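You operate a simulated robot arm through the tools that you are given. There is no shell and no other tool.

Carry out the task below with a simulated robot arm. There is one attempt and no reset: what you move stays moved.

## Task
Fill the clear bin with salt to the 4 litre mark.
Fine: shut its cover; swing the spout over the bin and aside again; spill nothing. Where these are worked on the way, their far stop is far enough and under half their travel is too little: swing spout.

Only the result counts: the job must be done as asked and must still hold three seconds after the hand-in. Knocking over, shifting, dropping, spilling or breaking anything else fails it. Lids that push on must go on centred and level and be pressed home; caps that screw on are set level and turned clockwise until they are tight.

## Robot
A 7-joint arm with a two-finger parallel gripper, fixed in place. Base frame: the origin is at the foot of the arm, x ahead of it, y to its left, z up. Units: mm, degrees, N and s.
With the tool pointing down near the work surface it reaches from about 120 to 720 mm from the base axis. Its first joint turns from -166.0 to 166.0 degrees. Payload 1.57 kg.
The tool frame sits at the grasp point between the pads (the TCP): z along the fingers, y along the line on which they close. The tips reach 30 mm beyond it. Largest opening 110 mm; finger width 24, thickness 12; the body of the gripper, 48 by 112 mm, starts 78 mm behind the TCP.
Orientation is that of the tool frame in the base frame, as [roll, pitch, yaw] about the fixed x, y, z axes, in that order (R = Rz(yaw) Ry(pitch) Rx(roll)). With the fingers straight down and closing along the base's y, the tool's x points along the base's -x, its y along +y and its z along -z.

## Interface
- The arm moves only by the tool nudge_tool. Its argument "moves" is a list of rows, each a list of 3 entries, a list of its own where there are three numbers: the shift along the tool's x, y, z in mm, then the turn, a rotation vector about the tool's x, y, z in rad, then the gripper command, from -1 (fully open) to 1 (shut), values between in proportion. In form: [[[tx, ty, tz], [wx, wy, wz], claw], ...]. A call has 1 to 20 rows; each row shifts and turns the commanded pose from where the row before left it, along the tool's axes as they then stand. Rows are played at 5 a second. More than 50 mm and 8.6 degrees between two rows, or a gripper value outside its range, and nothing of the call is played. A pose out of reach is approached as far as the arm can. The call stops where the force on the tool passes 90 N (or 10 N more than at its start, if that is more) or the arm is blocked; 0.2 s more then pass. Each finger travels about 45 mm/s and halts on what it meets, pressing with about 26 N; the grip force reading is that of the motor and also rises with nothing between the fingers. The clock runs only during rows and for 0.2 s after the last one: add rows that do not move to give the fingers time. It gives the time, the measured TCP pose, the force on the tool (base axes), the opening and the grip force at its end, in the units of the frame above (readings bear some noise), with the torque about the TCP (base axes, N m) and any sound that the robot's microphone picked up.
- Cameras (640 x 400 px; columns grow to the right, rows downward): "scene" is fixed at [221.6, 651.2, 1495.5]; the picture's right is [-0.78, -0.63, 0.00], its down [-0.31, 0.39, -0.86] and it looks along [0.54, -0.67, -0.50] (base axes); focal length 318 px, centre (320, 200). "wrist" rides on the gripper at [70, 16, -141] in the tool frame; the picture's right is [-0.23, 0.97, 0.00], its down [-0.86, -0.20, -0.48] and it looks along [-0.47, -0.11, 0.88] (tool axes); focal length 222 px, centre (320, 200). There is no depth. A picture from a camera that has moved, and an enlarged one, comes with that camera's place and axes in the base frame and with its lens.
- get_image(camera): a new picture of that camera. It takes no simulated time.
- slide_trunk(by): slides the trunk up (or, below 0, down) by that many mm; the arm rides with it, the base frame stays. It gives what a move gives, with no picture.
- close_up(camera, box): a new picture of the part [left, top, right, bottom] of that camera's present view, enlarged. It takes no simulated time.
- finish_job(): hands the job in; it is judged then, once.

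Nothing tells you positions but the pictures and the camera data. Unless the task says otherwise, let go and move clear before handing in.

The tools are called after "Call:" by a JSON object that holds its "op" and its "data". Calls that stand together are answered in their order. nudge_tool: Moves the arm, as the interface text tells. Its arguments: {"type":"object","properties":{"moves":{"type":"array"}},"required":["moves"]} The other tools are called the same way: slide_trunk (by) slides the trunk up or down; get_image (camera) takes a picture; close_up (camera, box) takes an enlarged picture of a part of a camera's view; finish_job () hands the job in.

At the start:

```text
t: 0.0
position: [359.9, 192.1, 1309.4]
orientation: [180.0, 0.0, -180.0]
ft_force: [-0.4, 0.0, -0.2]
moment: [-0.04, 0.03, 0.0]
width: 110.1
grip_force: 0.0
trunk travel left (down, up): [-500.0, 90.0]
```

scene: 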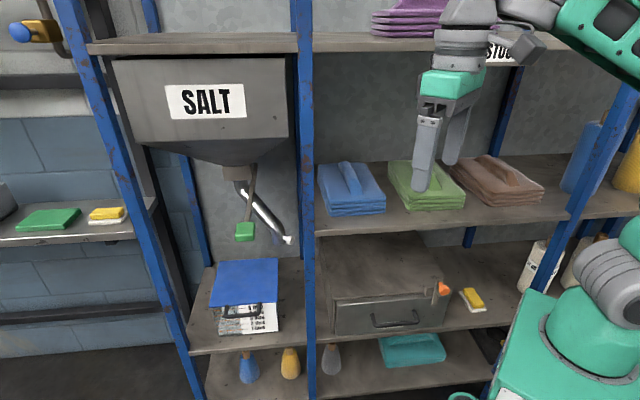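
wrist: 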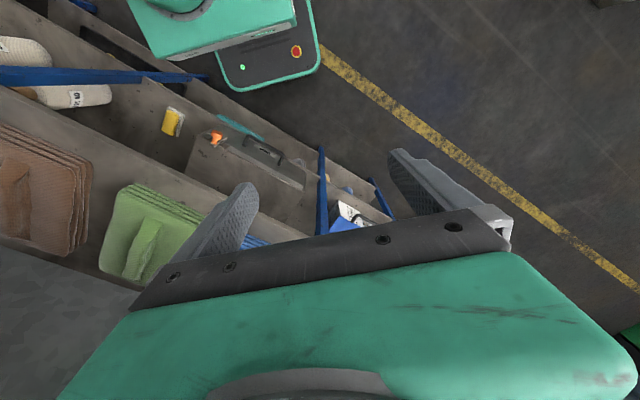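

I see a shelving rack with a salt hopper on the left, a spout with a green-handled lever, and a bin with a blue cover beneath it. I'll enlarge those parts before moving.

Call:
{"op": "close_up", "data": {"camera": "scene", "box": [190, 140, 320, 350]}}

Call:
{"op": "close_up", "data": {"camera": "scene", "box": [200, 250, 300, 345]}}

Call:
{"op": "close_up", "data": {"camera": "scene", "box": [220, 160, 310, 260]}}

Call:
{"op": "close_up", "data": {"camera": "scene", "box": [80, 30, 320, 180]}}

```text
1.90 times, centred on (255, 245) of scene
camera zoom: at [221.6, 651.2, 1495.5], right [-0.78, -0.63, 0.0], down [-0.31, 0.39, -0.86], along [0.54, -0.67, -0.5], focal length 606 px, centre (444, 114)
```

zoom: 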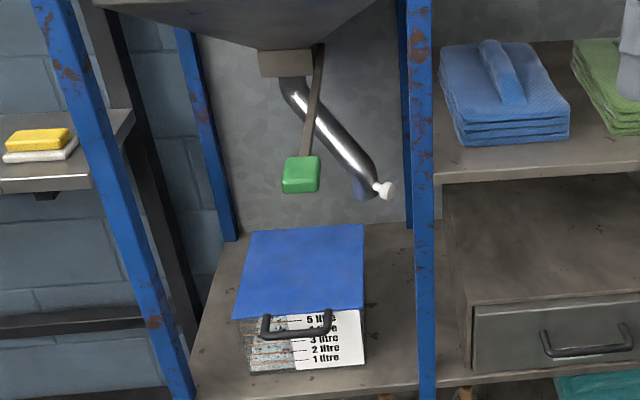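

```text
4.21 times, centred on (250, 298) of scene
camera zoom: at [221.6, 651.2, 1495.5], right [-0.78, -0.63, 0.0], down [-0.31, 0.39, -0.86], along [0.54, -0.67, -0.5], focal length 1340 px, centre (615, -210)
```

zoom: 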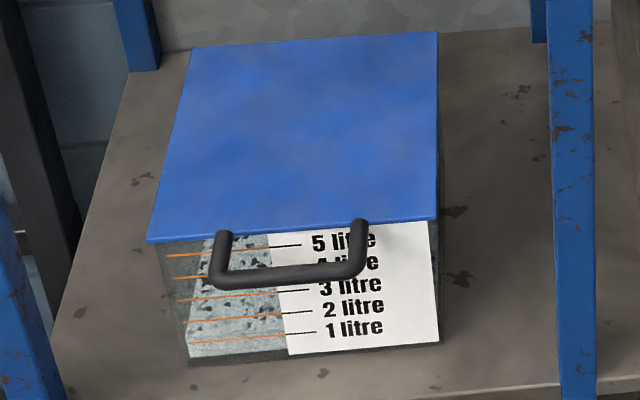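

```text
4.00 times, centred on (265, 210) of scene
camera zoom: at [221.6, 651.2, 1495.5], right [-0.78, -0.63, 0.0], down [-0.31, 0.39, -0.86], along [0.54, -0.67, -0.5], focal length 1273 px, centre (540, 160)
```

zoom: 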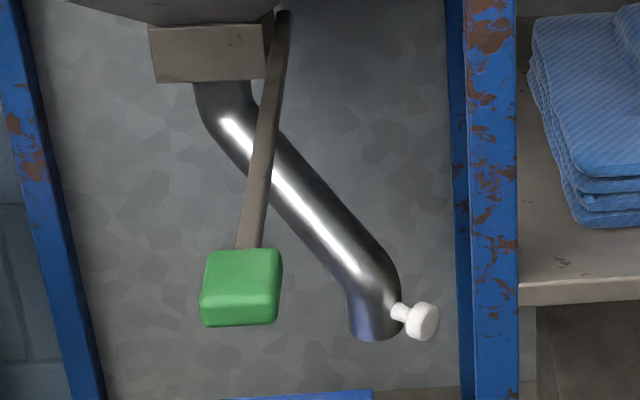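

```text
2.67 times, centred on (200, 105) of scene
camera zoom: at [221.6, 651.2, 1495.5], right [-0.78, -0.63, 0.0], down [-0.31, 0.39, -0.86], along [0.54, -0.67, -0.5], focal length 849 px, centre (640, 453)
```

zoom: 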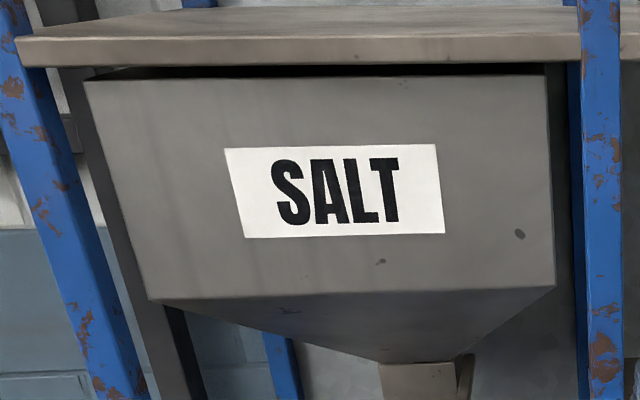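

The hopper's chute points aside and the bin stands under it with its blue cover on. I need to triangulate these, so I'll zoom in on the wrist view too.

Call:
{"op": "close_up", "data": {"camera": "wrist", "box": [240, 130, 420, 240]}}

Call:
{"op": "close_up", "data": {"camera": "wrist", "box": [0, 60, 320, 260]}}

```text
3.56 times, centred on (330, 185) of wrist
camera zoom: at [289.4, 208.9, 1451.0], right [0.23, 0.97, 0.0], down [0.86, -0.2, 0.48], along [0.47, -0.11, -0.88], focal length 790 px, centre (284, 253)
```

zoom: 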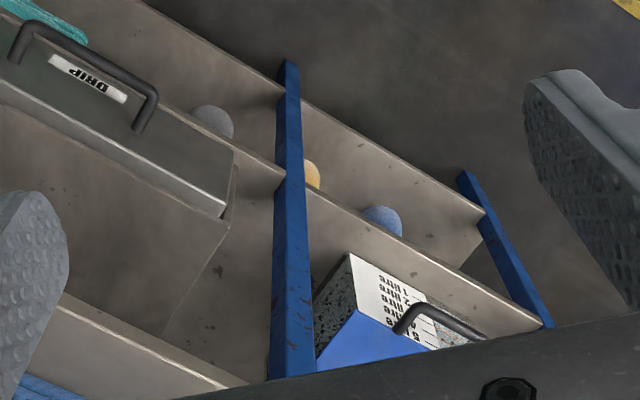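

```text
2.00 times, centred on (160, 160) of wrist
camera zoom: at [289.4, 208.9, 1451.0], right [0.23, 0.97, 0.0], down [0.86, -0.2, 0.48], along [0.47, -0.11, -0.88], focal length 444 px, centre (640, 280)
```

zoom: 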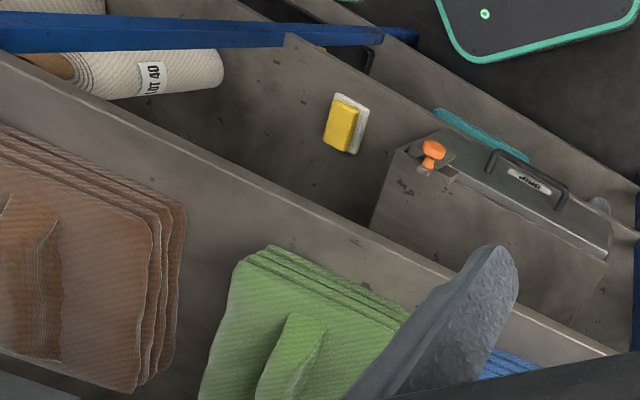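

Matching features in both views puts the bin at about x 780–930, y 25–325, with its base near z 553 and cover near z 700. The rack front faces the arm at roughly 45°. I'll move clear in front of the rack and turn the tool square to it for better views.

Call:
{"op": "nudge_tool", "data": {"moves": [[[-38, 21, 12], [0, 0, 0], -1], [[-38, 21, 12], [0, 0, 0], -1], [[-38, 21, 12], [0, 0, 0], -1], [[-38, 21, 12], [0, 0, 0], -1], [[-38, 21, 12], [0, 0, 0], -1], [[0, 0, 0], [0, 0, 0.131], -1], [[0, 0, 0], [0, 0, 0.131], -1], [[0, 0, 0], [0, 0, 0.131], -1], [[0, 0, 0], [0, 0, 0.131], -1], [[0, 0, 0], [0, 0, 0.131], -1], [[0, 0, 0], [0, 0, 0.131], -1]]}}

Call:
{"op": "get_image", "data": {"camera": "scene"}}

Call:
{"op": "get_image", "data": {"camera": "wrist"}}

```text
t: 2.4
position: [541.7, 293.5, 1240.8]
orientation: [180.0, -0.1, 134.8]
ft_force: [0.7, 0.9, 0.2]
moment: [0.0, -0.01, 0.02]
width: 110.0
grip_force: 0.0
out of reach, approached as far as the arm can: row 5
trunk travel left (down, up): [-500.0, 90.0]
```

```text
taken
```

scene: 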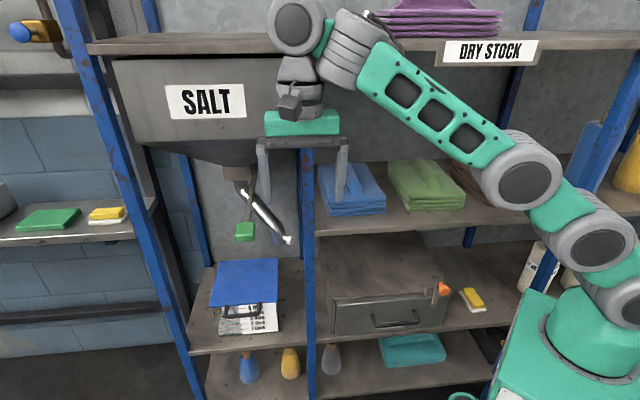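

```text
taken
camera wrist: at [504.8, 354.1, 1383.0], right [0.85, 0.53, 0.0], down [0.46, -0.75, 0.48], along [0.25, -0.41, -0.88], focal length 222 px, centre (320, 200)
```

wrist: 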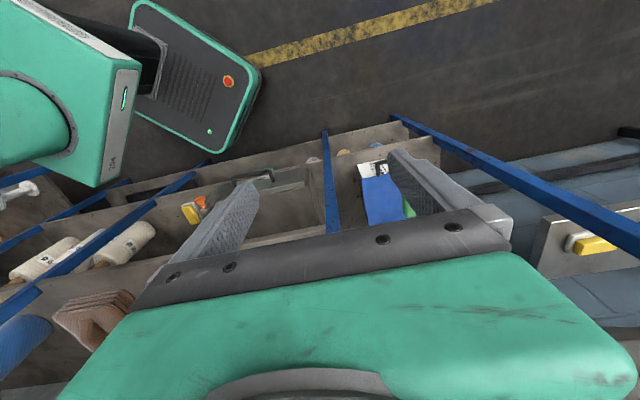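

The arm is near its reach limit up here, so the shoulder must sit lower. I'll zoom in on the bin and lid, now visible between the fingers.

Call:
{"op": "close_up", "data": {"camera": "wrist", "box": [310, 140, 430, 230]}}

Call:
{"op": "close_up", "data": {"camera": "scene", "box": [200, 140, 320, 260]}}

Call:
{"op": "close_up", "data": {"camera": "scene", "box": [440, 90, 640, 400]}}

```text
4.44 times, centred on (370, 185) of wrist
camera zoom: at [504.8, 354.1, 1383.0], right [0.85, 0.53, 0.0], down [0.46, -0.75, 0.48], along [0.25, -0.41, -0.88], focal length 987 px, centre (98, 267)
```

zoom: 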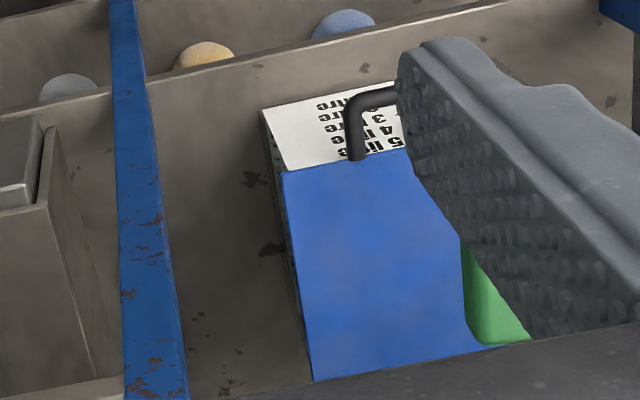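

```text
3.33 times, centred on (260, 200) of scene
camera zoom: at [221.6, 651.2, 1495.5], right [-0.78, -0.63, 0.0], down [-0.31, 0.39, -0.86], along [0.54, -0.67, -0.5], focal length 1061 px, centre (520, 200)
```

zoom: 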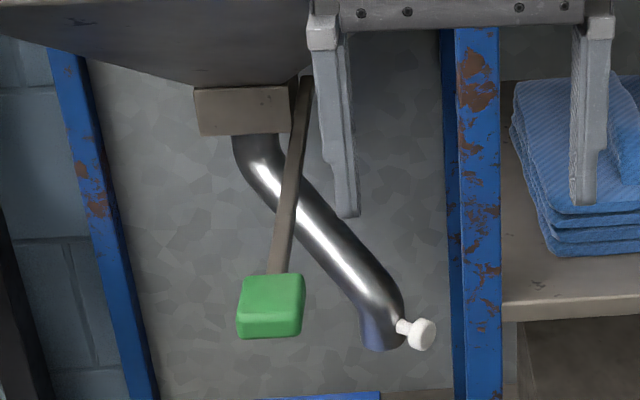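

```text
1.29 times, centred on (540, 245) of scene
camera zoom: at [221.6, 651.2, 1495.5], right [-0.78, -0.63, 0.0], down [-0.31, 0.39, -0.86], along [0.54, -0.67, -0.5], focal length 411 px, centre (36, 142)
```

zoom: 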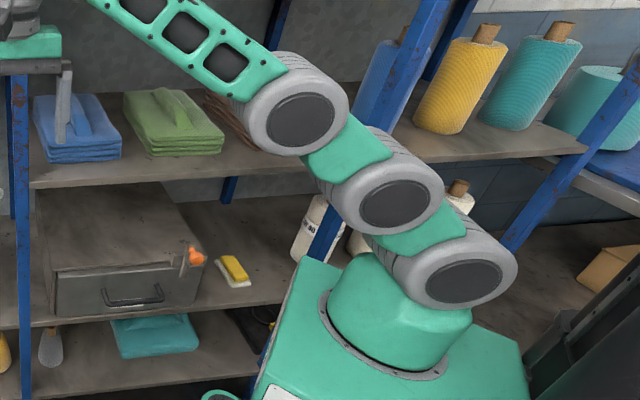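

The green lever pad sits around (750, 255, 1030), slightly in front of the rack. Next I'll lower the tool in the free space and tilt it horizontal, facing the rack, to see the spout from lower down.

Call:
{"op": "nudge_tool", "data": {"moves": [[[0, 0, 45], [0, 0, 0], -1], [[0, 0, 45], [0, 0, 0], -1], [[0, 0, 45], [0, 0, 0], -1], [[0, 0, 45], [0, 0, 0], -1], [[0, 0, 45], [0, 0, 0], -1], [[0, 0, 45], [0, 0, 0], -1], [[0, 0, 45], [0, 0, 0], -1]]}}

Call:
{"op": "get_image", "data": {"camera": "wrist"}}

Call:
{"op": "get_image", "data": {"camera": "scene"}}

```text
t: 4.0
position: [542.8, 293.0, 925.7]
orientation: [179.8, 0.0, 134.9]
ft_force: [0.8, -0.3, 0.3]
moment: [-0.01, 0.03, -0.01]
width: 109.9
grip_force: 0.0
trunk travel left (down, up): [-500.0, 90.0]
```

```text
taken
camera wrist: at [504.9, 354.3, 1067.7], right [0.85, 0.53, 0.0], down [0.46, -0.75, 0.48], along [0.25, -0.41, -0.88], focal length 222 px, centre (320, 200)
```

wrist: 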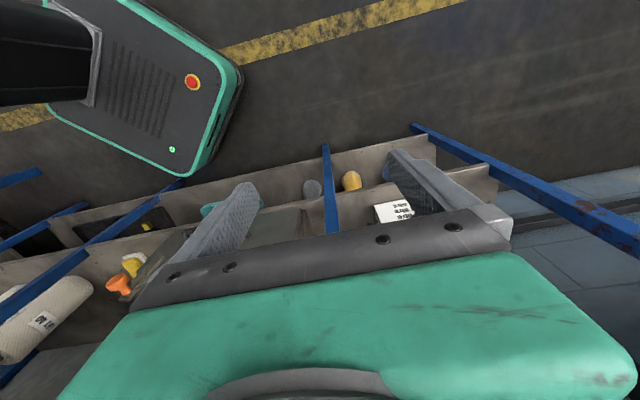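

```text
taken
```

scene: 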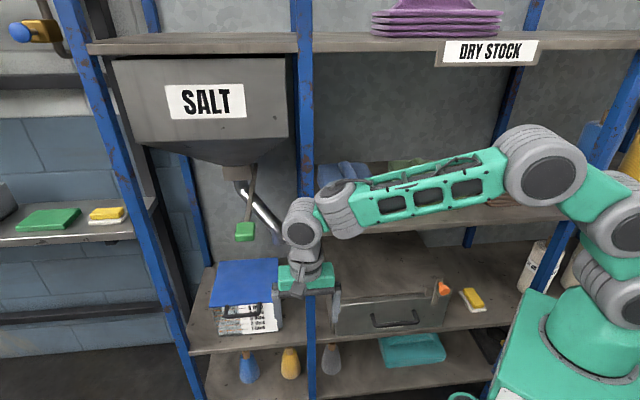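

The arm reaches this height comfortably. I'll tilt the tool up to horizontal towards the rack.

Call:
{"op": "nudge_tool", "data": {"moves": [[[0, 0, 0], [0, -0.1428, 0], -1], [[0, 0, 0], [0, -0.1428, 0], -1], [[0, 0, 0], [0, -0.1428, 0], -1], [[0, 0, 0], [0, -0.1428, 0], -1], [[0, 0, 0], [0, -0.1428, 0], -1], [[0, 0, 0], [0, -0.1428, 0], -1], [[0, 0, 0], [0, -0.1428, 0], -1], [[0, 0, 0], [0, -0.1428, 0], -1], [[0, 0, 0], [0, -0.1428, 0], -1], [[0, 0, 0], [0, -0.1428, 0], -1], [[0, 0, 0], [0, -0.1428, 0], -1]]}}

Call:
{"op": "get_image", "data": {"camera": "wrist"}}

Call:
{"op": "get_image", "data": {"camera": "scene"}}

```text
t: 6.4
position: [535.6, 230.7, 903.4]
orientation: [178.1, 74.3, 134.9]
ft_force: [0.2, 0.9, 0.3]
moment: [-0.01, -0.02, 0.0]
width: 109.8
grip_force: 0.1
out of reach, approached as far as the arm can: row 8, 9, 10, 11
trunk travel left (down, up): [-500.0, 90.0]
```

```text
taken
camera wrist: at [432.9, 348.5, 875.0], right [0.71, 0.67, 0.23], down [-0.31, 0.0, 0.95], along [0.63, -0.75, 0.21], focal length 222 px, centre (320, 200)
```

wrist: 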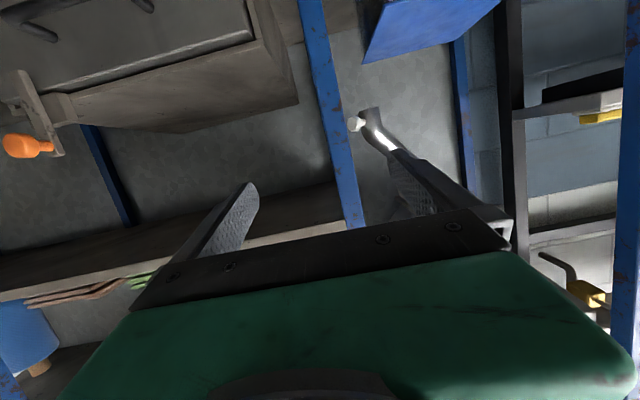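

```text
taken
```

scene: 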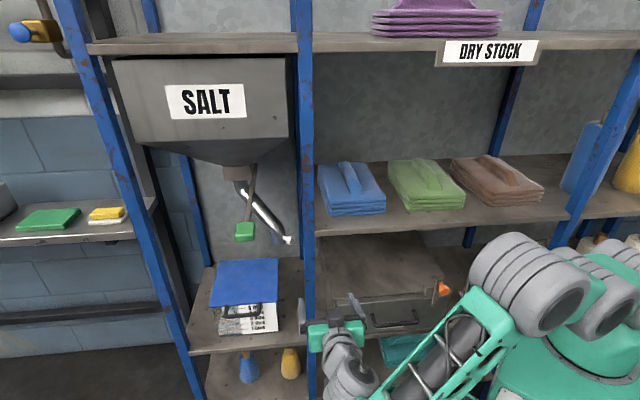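

The wrist picture is upside down here (picture down = up), but the spout and knob are visible. I'll zoom on the spout and the bin.

Call:
{"op": "close_up", "data": {"camera": "wrist", "box": [320, 80, 480, 220]}}

Call:
{"op": "close_up", "data": {"camera": "wrist", "box": [320, 0, 540, 140]}}

```text
2.86 times, centred on (400, 150) of wrist
camera zoom: at [432.9, 348.5, 875.0], right [0.71, 0.67, 0.23], down [-0.31, 0.0, 0.95], along [0.63, -0.75, 0.21], focal length 635 px, centre (91, 343)
```

zoom: 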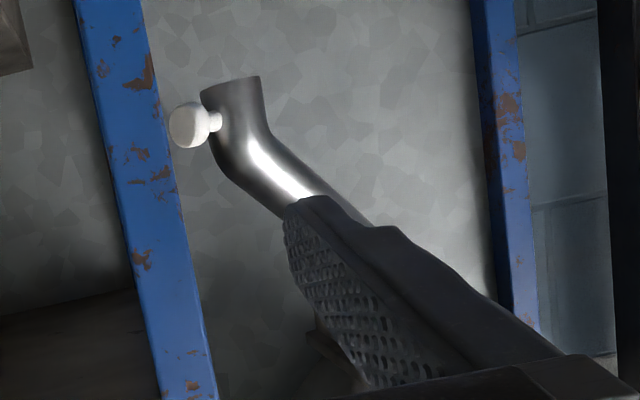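

```text
2.86 times, centred on (430, 70) of wrist
camera zoom: at [432.9, 348.5, 875.0], right [0.71, 0.67, 0.23], down [-0.31, 0.0, 0.95], along [0.63, -0.75, 0.21], focal length 635 px, centre (6, 571)
```

zoom: 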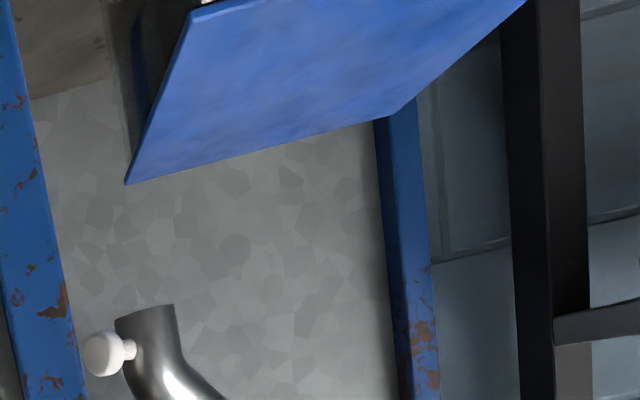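

The knob triangulates to roughly (850, 30, 830) and the spout outlet to (890, 50, 812). The tilt hit a joint limit because the shoulder is high relative to the tool, so I'll undo part of the tilt and lower the trunk.

Call:
{"op": "nudge_tool", "data": {"moves": [[[0, 0, 0], [0, 0.1428, 0], -1], [[0, 0, 0], [0, 0.1428, 0], -1], [[0, 0, 0], [0, 0.1428, 0], -1], [[0, 0, 0], [0, 0.1428, 0], -1], [[0, 0, 0], [0, 0, 0], -1]]}}

Call:
{"op": "slide_trunk", "data": {"by": -250}}

Call:
{"op": "get_image", "data": {"camera": "scene"}}

```text
t: 7.6
position: [534.1, 229.6, 902.7]
orientation: [179.5, 41.2, 136.3]
ft_force: [-0.2, 0.0, 0.7]
moment: [0.0, -0.01, -0.02]
width: 109.8
grip_force: 0.1
trunk travel left (down, up): [-500.0, 90.0]
```

```text
t: 10.2
position: [534.7, 230.2, 653.9]
orientation: [179.4, 41.4, 136.3]
ft_force: [-0.2, 0.4, -0.3]
moment: [0.04, 0.0, -0.01]
width: 109.9
grip_force: 0.1
trunk travel left (down, up): [-250.0, 340.0]
```

```text
taken
```

scene: 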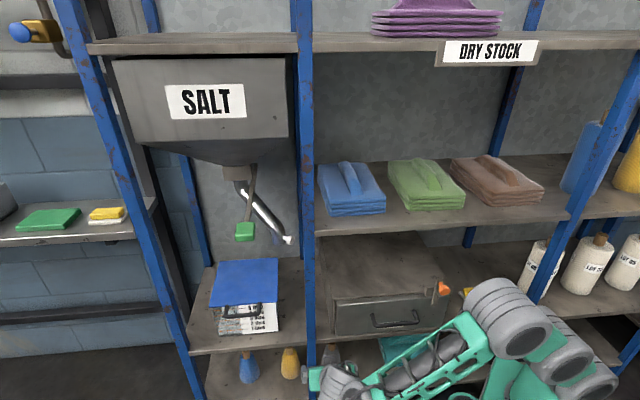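

The trunk is down 250 mm. I'll raise the tool to about z 850 and tilt it the rest of the way to horizontal.

Call:
{"op": "nudge_tool", "data": {"moves": [[[-26.4, 0, -30], [0, 0, 0], -1], [[-26.4, 0, -30], [0, 0, 0], -1], [[-26.4, 0, -30], [0, 0, 0], -1], [[-26.4, 0, -30], [0, 0, 0], -1], [[-26.4, 0, -30], [0, 0, 0], -1], [[0, 0, 0], [0, -0.1413, 0], -1], [[0, 0, 0], [0, -0.1413, 0], -1], [[0, 0, 0], [0, -0.1413, 0], -1], [[0, 0, 0], [0, -0.1413, 0], -1], [[0, 0, 0], [0, -0.1413, 0], -1], [[0, 0, 0], [0, -0.1413, 0], -1]]}}

Call:
{"op": "get_image", "data": {"camera": "wrist"}}

Call:
{"op": "get_image", "data": {"camera": "scene"}}

```text
t: 12.6
position: [531.0, 220.1, 840.5]
orientation: [178.9, 63.0, 135.8]
ft_force: [0.2, -0.6, 0.4]
moment: [0.0, 0.01, 0.0]
width: 110.1
grip_force: 0.2
out of reach, approached as far as the arm can: row 8, 9, 10, 11
trunk travel left (down, up): [-250.0, 340.0]
```

```text
taken
camera wrist: at [425.9, 340.6, 843.3], right [0.74, 0.64, 0.21], down [-0.17, -0.13, 0.98], along [0.65, -0.76, 0.02], focal length 222 px, centre (320, 200)
```

wrist: 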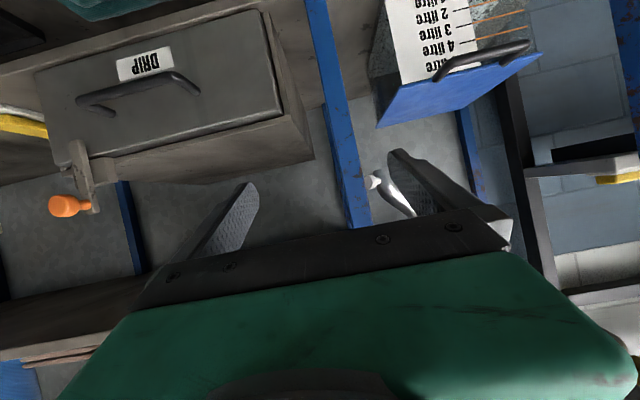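

```text
taken
```

scene: 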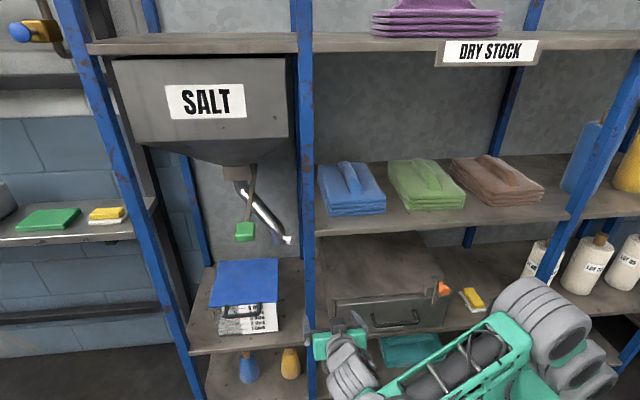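

The limit seems to be the bend between forearm and tool at this place. I'll move towards the bay opening with this tilt and check the reach there.

Call:
{"op": "nudge_tool", "data": {"moves": [[[-11.4, 29.8, 22.3], [0, 0, 0], -1], [[-11.4, 29.8, 22.3], [0, 0, 0], -1], [[-11.4, 29.8, 22.3], [0, 0, 0], -1], [[-11.4, 29.8, 22.3], [0, 0, 0], -1]]}}

Call:
{"op": "get_image", "data": {"camera": "wrist"}}

Call:
{"op": "get_image", "data": {"camera": "scene"}}

```text
t: 13.6
position: [679.1, 231.8, 837.8]
orientation: [178.9, 63.1, 135.9]
ft_force: [0.4, -0.1, 0.2]
moment: [0.03, 0.0, -0.01]
width: 109.8
grip_force: 0.1
out of reach, approached as far as the arm can: row 4
trunk travel left (down, up): [-250.0, 340.0]
```

```text
taken
camera wrist: at [575.2, 351.1, 839.9], right [0.74, 0.64, 0.21], down [-0.17, -0.13, 0.98], along [0.65, -0.76, 0.01], focal length 222 px, centre (320, 200)
```

wrist: 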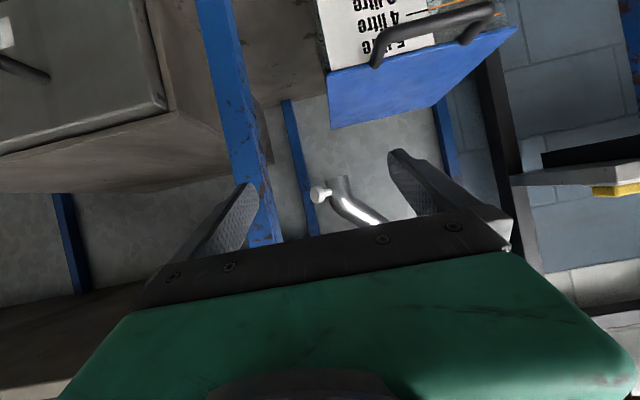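

```text
taken
```

scene: 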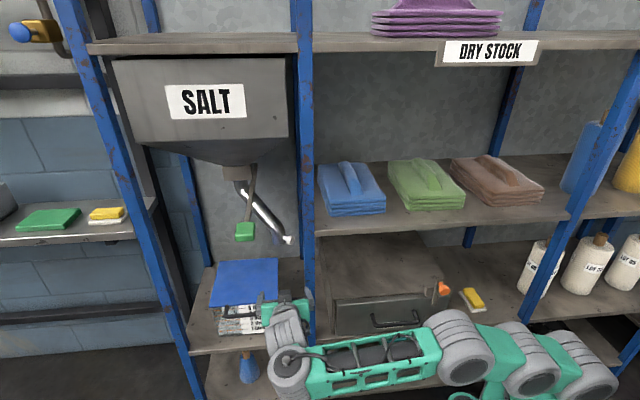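

This looks like the edge of the reach with the tool pointing at −45°: about 640 mm to the wrist plus 270 mm of tool. I'll use this view to refine the positions before choosing tool directions.

Call:
{"op": "close_up", "data": {"camera": "wrist", "box": [270, 150, 430, 250]}}

Call:
{"op": "close_up", "data": {"camera": "wrist", "box": [300, 0, 540, 140]}}

Call:
{"op": "close_up", "data": {"camera": "wrist", "box": [340, 0, 500, 80]}}

```text
4.00 times, centred on (350, 200) of wrist
camera zoom: at [575.2, 351.1, 839.9], right [0.74, 0.64, 0.21], down [-0.17, -0.13, 0.98], along [0.65, -0.76, 0.01], focal length 888 px, centre (200, 200)
```

zoom: 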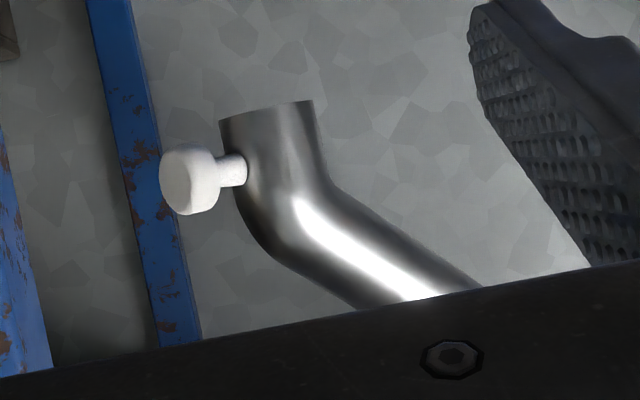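

```text
2.67 times, centred on (420, 70) of wrist
camera zoom: at [575.2, 351.1, 839.9], right [0.74, 0.64, 0.21], down [-0.17, -0.13, 0.98], along [0.65, -0.76, 0.01], focal length 592 px, centre (53, 547)
```

zoom: 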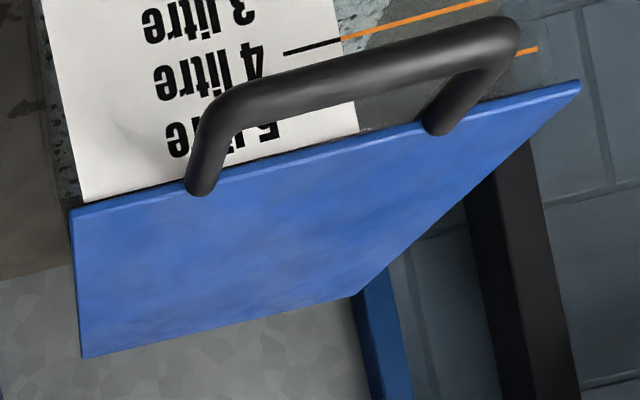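

```text
4.00 times, centred on (420, 40) of wrist
camera zoom: at [575.2, 351.1, 839.9], right [0.74, 0.64, 0.21], down [-0.17, -0.13, 0.98], along [0.65, -0.76, 0.01], focal length 888 px, centre (-80, 840)
```

zoom: 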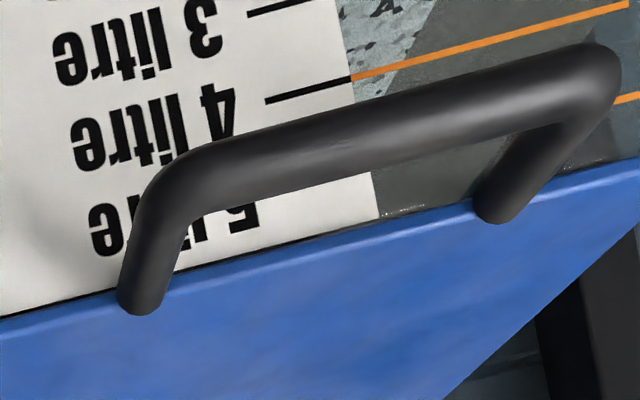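

The lid's handle points forward from its front edge. I'll check the salt level already in the bin through its clear front.

Call:
{"op": "close_up", "data": {"camera": "wrist", "box": [380, 0, 540, 60]}}

Call:
{"op": "close_up", "data": {"camera": "scene", "box": [205, 295, 265, 340]}}

```text
4.00 times, centred on (460, 30) of wrist
camera zoom: at [575.2, 351.1, 839.9], right [0.74, 0.64, 0.21], down [-0.17, -0.13, 0.98], along [0.65, -0.76, 0.01], focal length 888 px, centre (-240, 880)
```

zoom: 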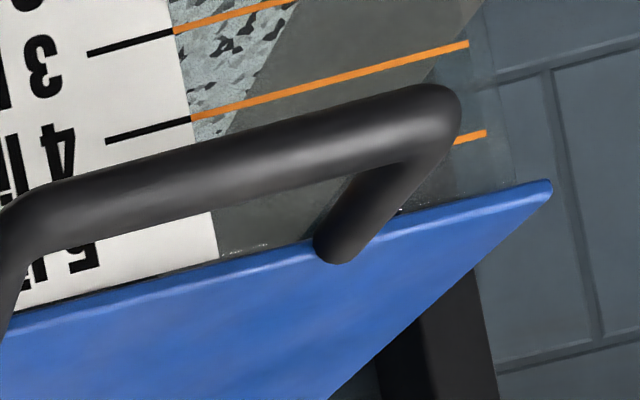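

```text
8.89 times, centred on (235, 318) of scene
camera zoom: at [221.6, 651.2, 1495.5], right [-0.78, -0.63, 0.0], down [-0.31, 0.39, -0.86], along [0.54, -0.67, -0.5], focal length 2829 px, centre (1076, -844)
```

zoom: 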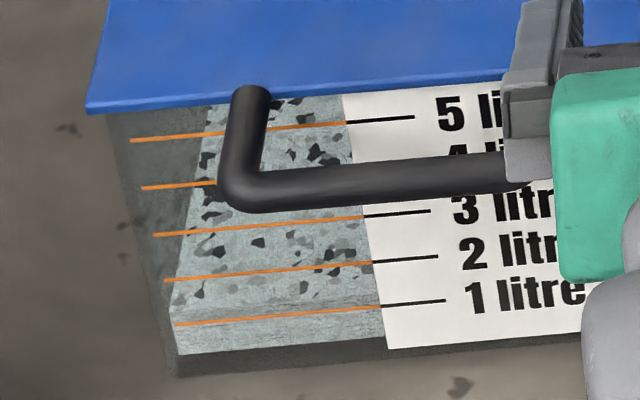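

The bin already holds salt to a little over 1 litre. Rays agree on the knob at about (843, 35, 835) and the spout outlet at about (890, 47, 809). I need to know how the cover opens and exactly where the post stands, so I'll look closer.

Call:
{"op": "close_up", "data": {"camera": "scene", "box": [205, 250, 285, 310]}}

Call:
{"op": "close_up", "data": {"camera": "wrist", "box": [180, 0, 340, 100]}}

Call:
{"op": "close_up", "data": {"camera": "wrist", "box": [180, 100, 340, 250]}}

Call:
{"op": "close_up", "data": {"camera": "scene", "box": [280, 120, 340, 360]}}

```text
6.67 times, centred on (245, 280) of scene
camera zoom: at [221.6, 651.2, 1495.5], right [-0.78, -0.63, 0.0], down [-0.31, 0.39, -0.86], along [0.54, -0.67, -0.5], focal length 2122 px, centre (820, -333)
```

zoom: 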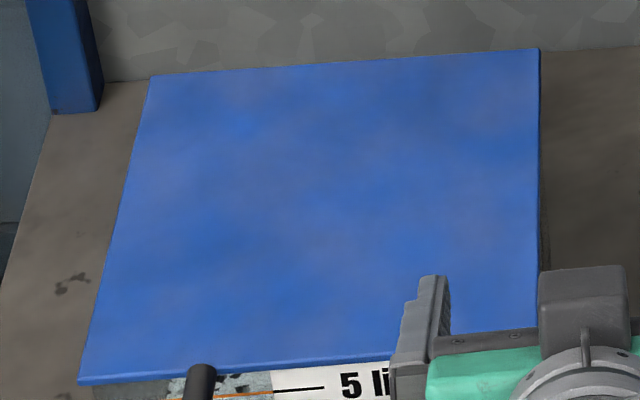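

```text
4.00 times, centred on (260, 50) of wrist
camera zoom: at [575.2, 351.1, 839.9], right [0.74, 0.64, 0.21], down [-0.17, -0.13, 0.98], along [0.65, -0.76, 0.01], focal length 888 px, centre (560, 800)
```

zoom: 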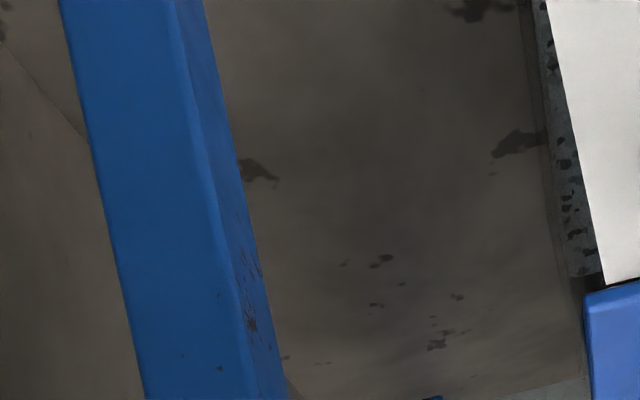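

```text
2.67 times, centred on (260, 175) of wrist
camera zoom: at [575.2, 351.1, 839.9], right [0.74, 0.64, 0.21], down [-0.17, -0.13, 0.98], along [0.65, -0.76, 0.01], focal length 592 px, centre (480, 267)
```

zoom: 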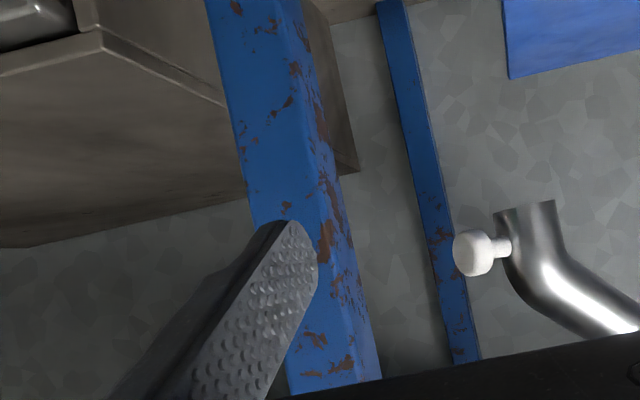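

```text
1.67 times, centred on (310, 240) of scene
camera zoom: at [221.6, 651.2, 1495.5], right [-0.78, -0.63, 0.0], down [-0.31, 0.39, -0.86], along [0.54, -0.67, -0.5], focal length 530 px, centre (337, 133)
```

zoom: 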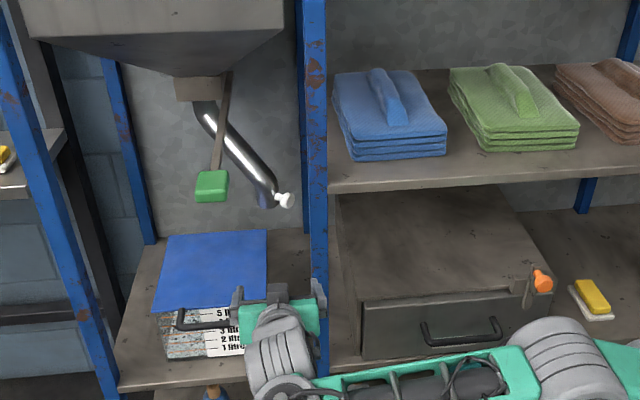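

The front post spans only about 32 mm, so the spout knob can be reached through the neighbouring bay. Everything else can be reached from the front with the tool pointing along base +x. I'll back off, roll the gripper so it closes vertically, then face it along +x.

Call:
{"op": "nudge_tool", "data": {"moves": [[[9.6, -21.2, -18.9], [0, 0, 0], -1], [[9.6, -21.2, -18.9], [0, 0, 0], -1], [[0, 0, 0], [0, 0, -0.1428], -1], [[0, 0, 0], [0, 0, -0.1428], -1], [[0, 0, 0], [0, 0, -0.1428], -1], [[0, 0, 0], [0, 0, -0.1428], -1], [[0, 0, 0], [0, 0, -0.1428], -1], [[0, 0, 0], [0, 0, -0.1428], -1], [[0, 0, 0], [0, 0, -0.1428], -1], [[0, 0, 0], [0, 0, -0.1428], -1], [[0, 0, 0], [0, 0, -0.1428], -1], [[0, 0, 0], [0, 0, -0.1428], -1], [[0, 0, 0], [0, 0, -0.1428], -1]]}}

Call:
{"op": "get_image", "data": {"camera": "wrist"}}

Call:
{"op": "get_image", "data": {"camera": "scene"}}

```text
t: 16.4
position: [617.5, 230.4, 837.1]
orientation: [-117.0, 0.4, -133.2]
ft_force: [0.4, 0.0, -0.5]
moment: [-0.02, -0.01, -0.01]
width: 110.1
grip_force: 0.0
trunk travel left (down, up): [-250.0, 340.0]
```

```text
taken
camera wrist: at [472.9, 270.1, 886.7], right [-0.16, 0.47, -0.87], down [0.34, 0.85, 0.4], along [0.93, -0.23, -0.3], focal length 222 px, centre (320, 200)
```

wrist: 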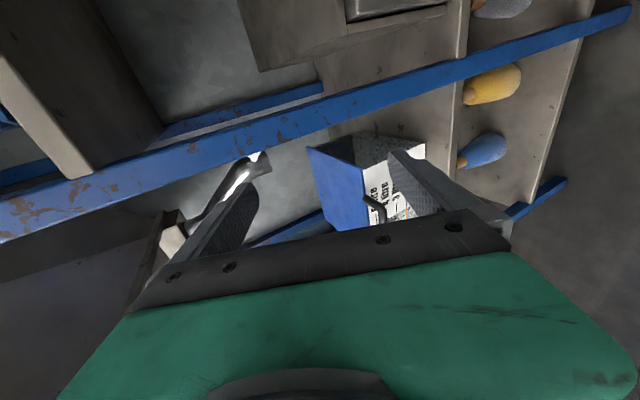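

```text
taken
```

scene: 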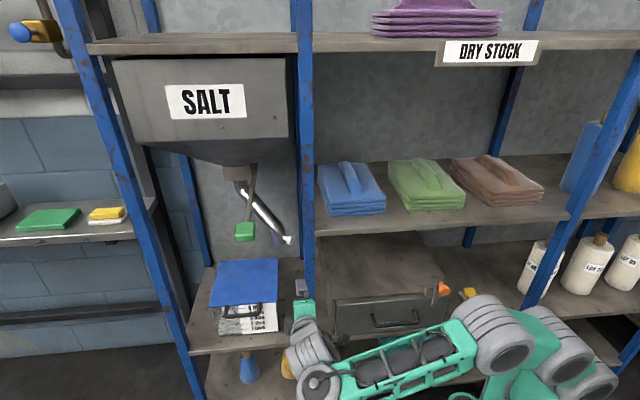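

The roll worked. I'll zoom in on the lever, hopper outlet and spout from this angle.

Call:
{"op": "close_up", "data": {"camera": "wrist", "box": [130, 120, 340, 260]}}

Call:
{"op": "close_up", "data": {"camera": "wrist", "box": [290, 120, 440, 240]}}

```text
2.86 times, centred on (235, 190) of wrist
camera zoom: at [472.9, 270.1, 886.7], right [-0.16, 0.47, -0.87], down [0.34, 0.85, 0.4], along [0.93, -0.23, -0.3], focal length 635 px, centre (563, 229)
```

zoom: 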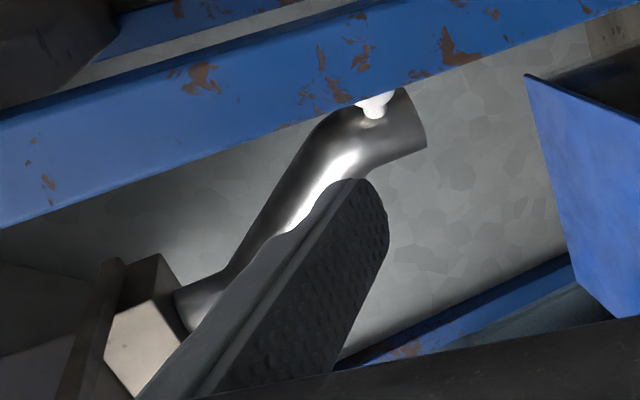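

```text
3.33 times, centred on (365, 180) of wrist
camera zoom: at [472.9, 270.1, 886.7], right [-0.16, 0.47, -0.87], down [0.34, 0.85, 0.4], along [0.93, -0.23, -0.3], focal length 740 px, centre (170, 267)
```

zoom: 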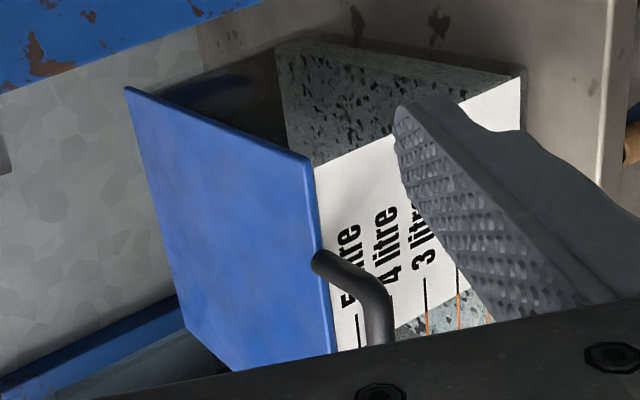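

Pivot estimate is consistent (spout hangs from roughly s=780, w=675 in rack coordinates). Now I'll pitch the tool level and yaw it to point along +x.

Call:
{"op": "nudge_tool", "data": {"moves": [[[0, 0, 0], [0.118, 0, 0], -1], [[0, 0, 0], [0.118, 0, 0], -1], [[0, 0, 0], [0.118, 0, 0], -1], [[0, 0, 0], [0.118, 0, 0], -1], [[0, 0, 0], [0, -0.131, 0], -1], [[0, 0, 0], [0, -0.131, 0], -1], [[0, 0, 0], [0, -0.131, 0], -1], [[0, 0, 0], [0, -0.131, 0], -1], [[0, 0, 0], [0, -0.131, 0], -1], [[0, 0, 0], [0, -0.131, 0], -1]]}}

Call:
{"op": "get_image", "data": {"camera": "wrist"}}

Call:
{"op": "get_image", "data": {"camera": "scene"}}

```text
t: 18.6
position: [601.3, 200.1, 810.9]
orientation: [-101.7, 12.4, -89.2]
ft_force: [0.5, -0.2, -0.9]
moment: [0.0, -0.01, -0.04]
width: 110.3
grip_force: 0.0
out of reach, approached as far as the arm can: row 1, 2, 3, 4
trunk travel left (down, up): [-250.0, 340.0]
```

```text
taken
camera wrist: at [459.6, 126.9, 809.1], right [-0.2, 0.42, -0.88], down [-0.44, 0.77, 0.47], along [0.88, 0.48, 0.03], focal length 222 px, centre (320, 200)
```

wrist: 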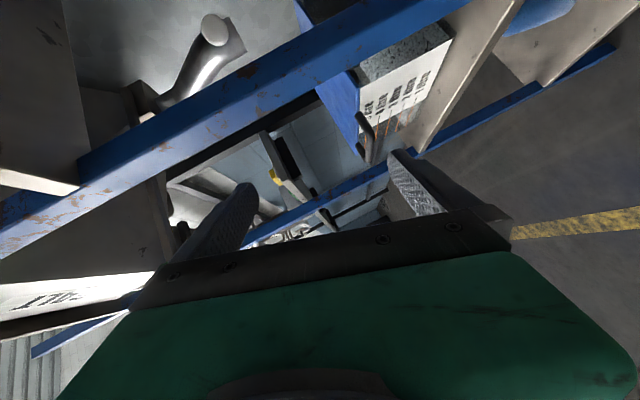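

```text
taken
```

scene: 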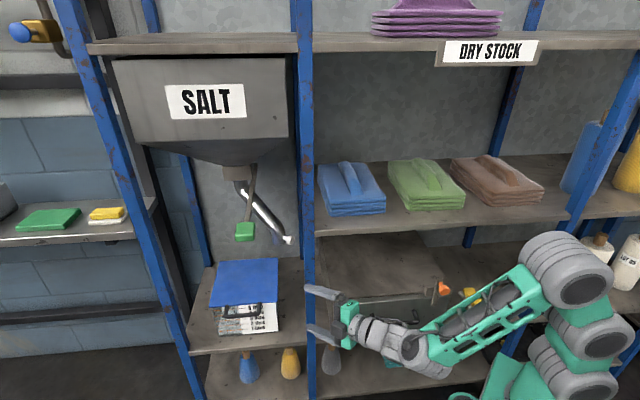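

I'll correct the remaining tilt, bring the fingers to a 40 mm opening, and approach the lid handle. Its bar triangulates to w≈385, z≈698, about base (825, 283).

Call:
{"op": "nudge_tool", "data": {"moves": [[[0, 0, 0], [0.0673, 0.0117, -0.0703], -1], [[0, 0, 0], [0.0673, 0.0117, -0.0703], -1], [[0, 0, 0], [0.0673, 0.0117, -0.0703], -1], [[-15, 23.2, 34], [0, 0, 0], 0.27], [[-15, 23.2, 34], [0, 0, 0], 0.27], [[-15, 23.2, 34], [0, 0, 0], 0.27], [[-15, 23.2, 34], [0, 0, 0], 0.27], [[-15, 23.2, 34], [0, 0, 0], 0.27]]}}

Call:
{"op": "get_image", "data": {"camera": "wrist"}}

Call:
{"op": "get_image", "data": {"camera": "scene"}}

```text
t: 20.4
position: [771.2, 274.8, 695.3]
orientation: [-90.0, 0.2, -90.1]
ft_force: [0.7, 0.3, 0.1]
moment: [-0.01, 0.06, 0.0]
width: 40.2
grip_force: 0.0
trunk travel left (down, up): [-250.0, 340.0]
```

```text
taken
camera wrist: at [628.8, 205.0, 680.1], right [0.0, 0.23, -0.97], down [-0.48, 0.86, 0.2], along [0.88, 0.46, 0.11], focal length 222 px, centre (320, 200)
```

wrist: 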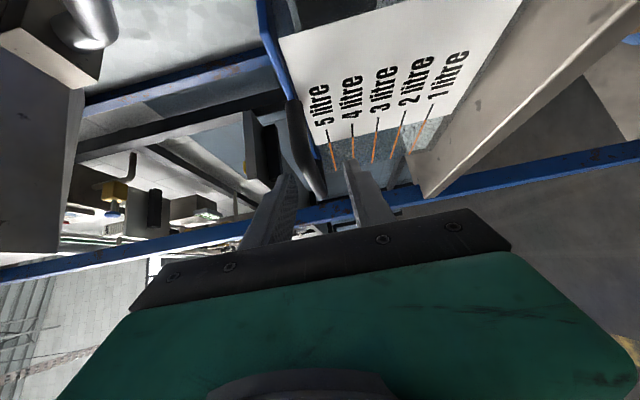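

```text
taken
```

scene: 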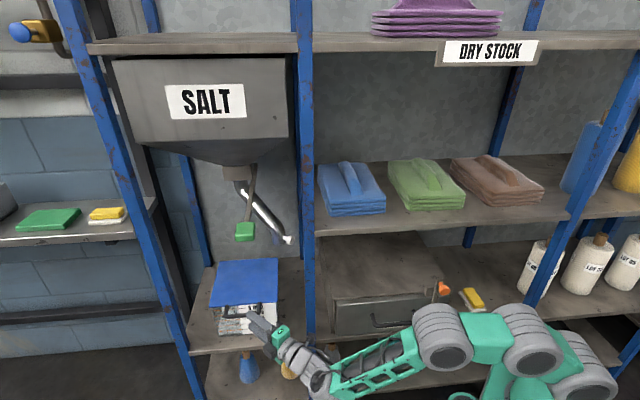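

The gripper faces the bin along +x with a 40 mm opening. I'll check how the handle bar lines up with the fingers.

Call:
{"op": "close_up", "data": {"camera": "wrist", "box": [220, 60, 460, 230]}}

Call:
{"op": "close_up", "data": {"camera": "scene", "box": [200, 280, 320, 380]}}

```text
2.35 times, centred on (340, 145) of wrist
camera zoom: at [628.8, 205.0, 680.1], right [0.0, 0.23, -0.97], down [-0.48, 0.86, 0.2], along [0.88, 0.46, 0.11], focal length 523 px, centre (273, 329)
```

zoom: 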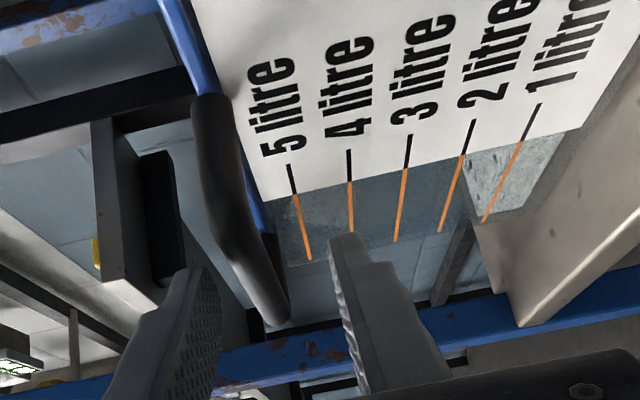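

```text
4.00 times, centred on (260, 330) of scene
camera zoom: at [221.6, 651.2, 1495.5], right [-0.78, -0.63, 0.0], down [-0.31, 0.39, -0.86], along [0.54, -0.67, -0.5], focal length 1273 px, centre (560, -320)
```

zoom: 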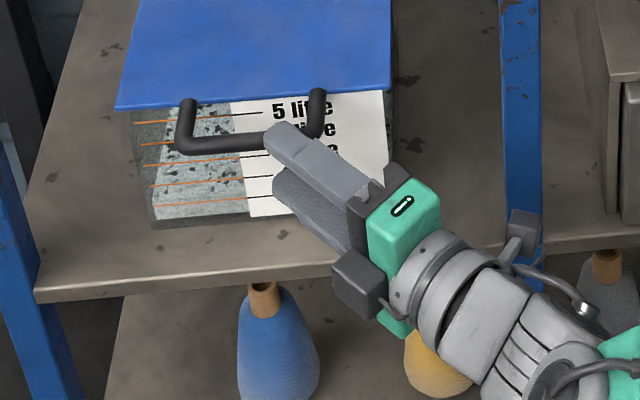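

The bar lies between the fingers. I'll move in so that it sits over the lower finger, staying clear of the bin's front face.

Call:
{"op": "nudge_tool", "data": {"moves": [[[-4, 0, 20], [0, 0, 0], 0.27], [[-4, 0, 18], [0, 0, 0], 0.27]]}}

Call:
{"op": "close_up", "data": {"camera": "wrist", "box": [220, 60, 460, 230]}}

Call:
{"op": "close_up", "data": {"camera": "scene", "box": [200, 280, 320, 380]}}

```text
t: 21.0
position: [808.7, 281.3, 694.4]
orientation: [-90.1, 0.0, -90.0]
ft_force: [0.2, 0.8, 0.0]
moment: [0.01, 0.0, -0.03]
width: 40.2
grip_force: 0.0
trunk travel left (down, up): [-250.0, 340.0]
```

```text
2.35 times, centred on (340, 145) of wrist
camera zoom: at [667.2, 211.9, 679.2], right [0.0, 0.23, -0.97], down [-0.48, 0.86, 0.2], along [0.88, 0.46, 0.11], focal length 523 px, centre (273, 329)
```

zoom: 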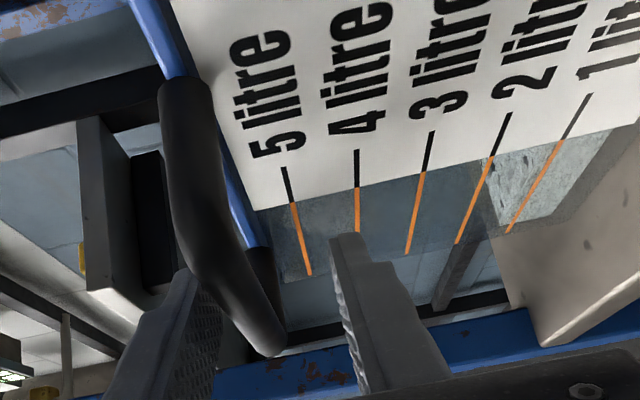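

```text
4.00 times, centred on (260, 330) of scene
camera zoom: at [221.6, 651.2, 1495.5], right [-0.78, -0.63, 0.0], down [-0.31, 0.39, -0.86], along [0.54, -0.67, -0.5], focal length 1273 px, centre (560, -320)
```

zoom: 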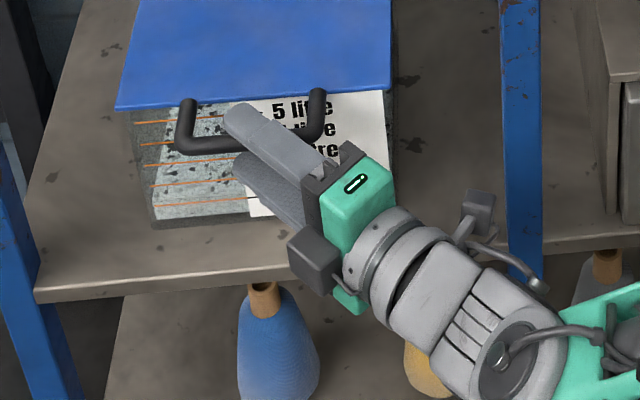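

The fingers straddle the bar with the lower finger below it. Now a gentle lift test in small steps, watching the force.

Call:
{"op": "nudge_tool", "data": {"moves": [[[0, -6, 0], [0, 0, 0], 0.27], [[0, -6, 0], [0, 0, 0], 0.27], [[0, 0, 0], [0, 0, 0], 0.27]]}}

Call:
{"op": "nudge_tool", "data": {"moves": [[[0, -4, 0], [0, 0, 0], 0.27], [[0, 0, 0], [0, 0, 0], 0.27]]}}

Call:
{"op": "nudge_tool", "data": {"moves": [[[0, -4, 0], [0, 0, 0], 0.27], [[0, 0, 0], [0, 0, 0], 0.27]]}}

Call:
{"op": "close_up", "data": {"camera": "scene", "box": [200, 280, 320, 380]}}

```text
t: 21.8
position: [808.9, 281.4, 706.6]
orientation: [-90.2, 0.0, -90.1]
ft_force: [0.0, 0.3, -0.9]
moment: [0.0, 0.0, 0.0]
width: 40.1
grip_force: 0.0
trunk travel left (down, up): [-250.0, 340.0]
```

```text
t: 22.4
position: [809.0, 280.6, 710.8]
orientation: [-90.2, -0.1, -90.1]
ft_force: [0.0, -0.2, 0.0]
moment: [-0.02, 0.01, -0.01]
width: 40.0
grip_force: 0.1
trunk travel left (down, up): [-250.0, 340.0]
```

```text
t: 23.0
position: [808.0, 282.4, 714.6]
orientation: [-90.2, -0.1, -90.1]
ft_force: [0.1, 0.0, -0.1]
moment: [-0.02, -0.01, -0.01]
width: 40.2
grip_force: 0.1
trunk travel left (down, up): [-250.0, 340.0]
```

```text
4.00 times, centred on (260, 330) of scene
camera zoom: at [221.6, 651.2, 1495.5], right [-0.78, -0.63, 0.0], down [-0.31, 0.39, -0.86], along [0.54, -0.67, -0.5], focal length 1273 px, centre (560, -320)
```

zoom: 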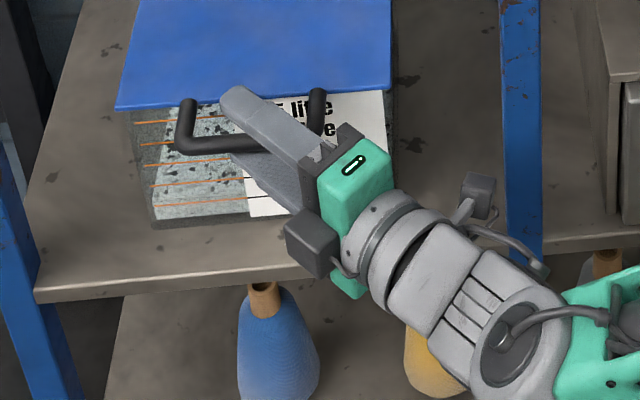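

No contact yet. I'll continue in small steps.

Call:
{"op": "nudge_tool", "data": {"moves": [[[0, -3, 0], [0, 0, 0], 0.27], [[0, 0, 0], [0, 0, 0], 0.27]]}}

Call:
{"op": "nudge_tool", "data": {"moves": [[[0, -3, 0], [0, 0, 0], 0.27], [[0, 0, 0], [0, 0, 0], 0.27]]}}

Call:
{"op": "nudge_tool", "data": {"moves": [[[0, -3, 0], [0, 0, 0], 0.27], [[0, 0, 0], [0, 0, 0], 0.27]]}}

Call:
{"op": "close_up", "data": {"camera": "scene", "box": [200, 250, 320, 350]}}

```text
t: 23.6
position: [808.1, 281.6, 716.7]
orientation: [-90.2, 0.1, -90.0]
ft_force: [-1.0, -0.3, -3.3]
moment: [-0.02, 0.0, -0.02]
width: 41.7
grip_force: 1.0
trunk travel left (down, up): [-250.0, 340.0]
```

```text
t: 24.2
position: [809.4, 282.5, 718.2]
orientation: [-90.3, 0.1, -90.2]
ft_force: [-3.3, -0.5, -6.0]
moment: [0.06, 0.07, -0.03]
width: 45.8
grip_force: 3.1
trunk travel left (down, up): [-250.0, 340.0]
```

```text
t: 24.8
position: [808.4, 283.2, 721.2]
orientation: [-90.4, 0.0, -90.0]
ft_force: [-0.3, 0.0, -11.9]
moment: [0.09, 0.02, 0.1]
width: 50.2
grip_force: 5.9
trunk travel left (down, up): [-250.0, 340.0]
```

```text
4.00 times, centred on (260, 300) of scene
camera zoom: at [221.6, 651.2, 1495.5], right [-0.78, -0.63, 0.0], down [-0.31, 0.39, -0.86], along [0.54, -0.67, -0.5], focal length 1273 px, centre (560, -200)
```

zoom: 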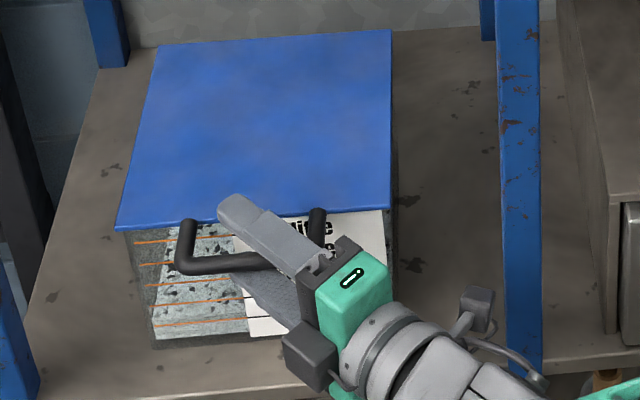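

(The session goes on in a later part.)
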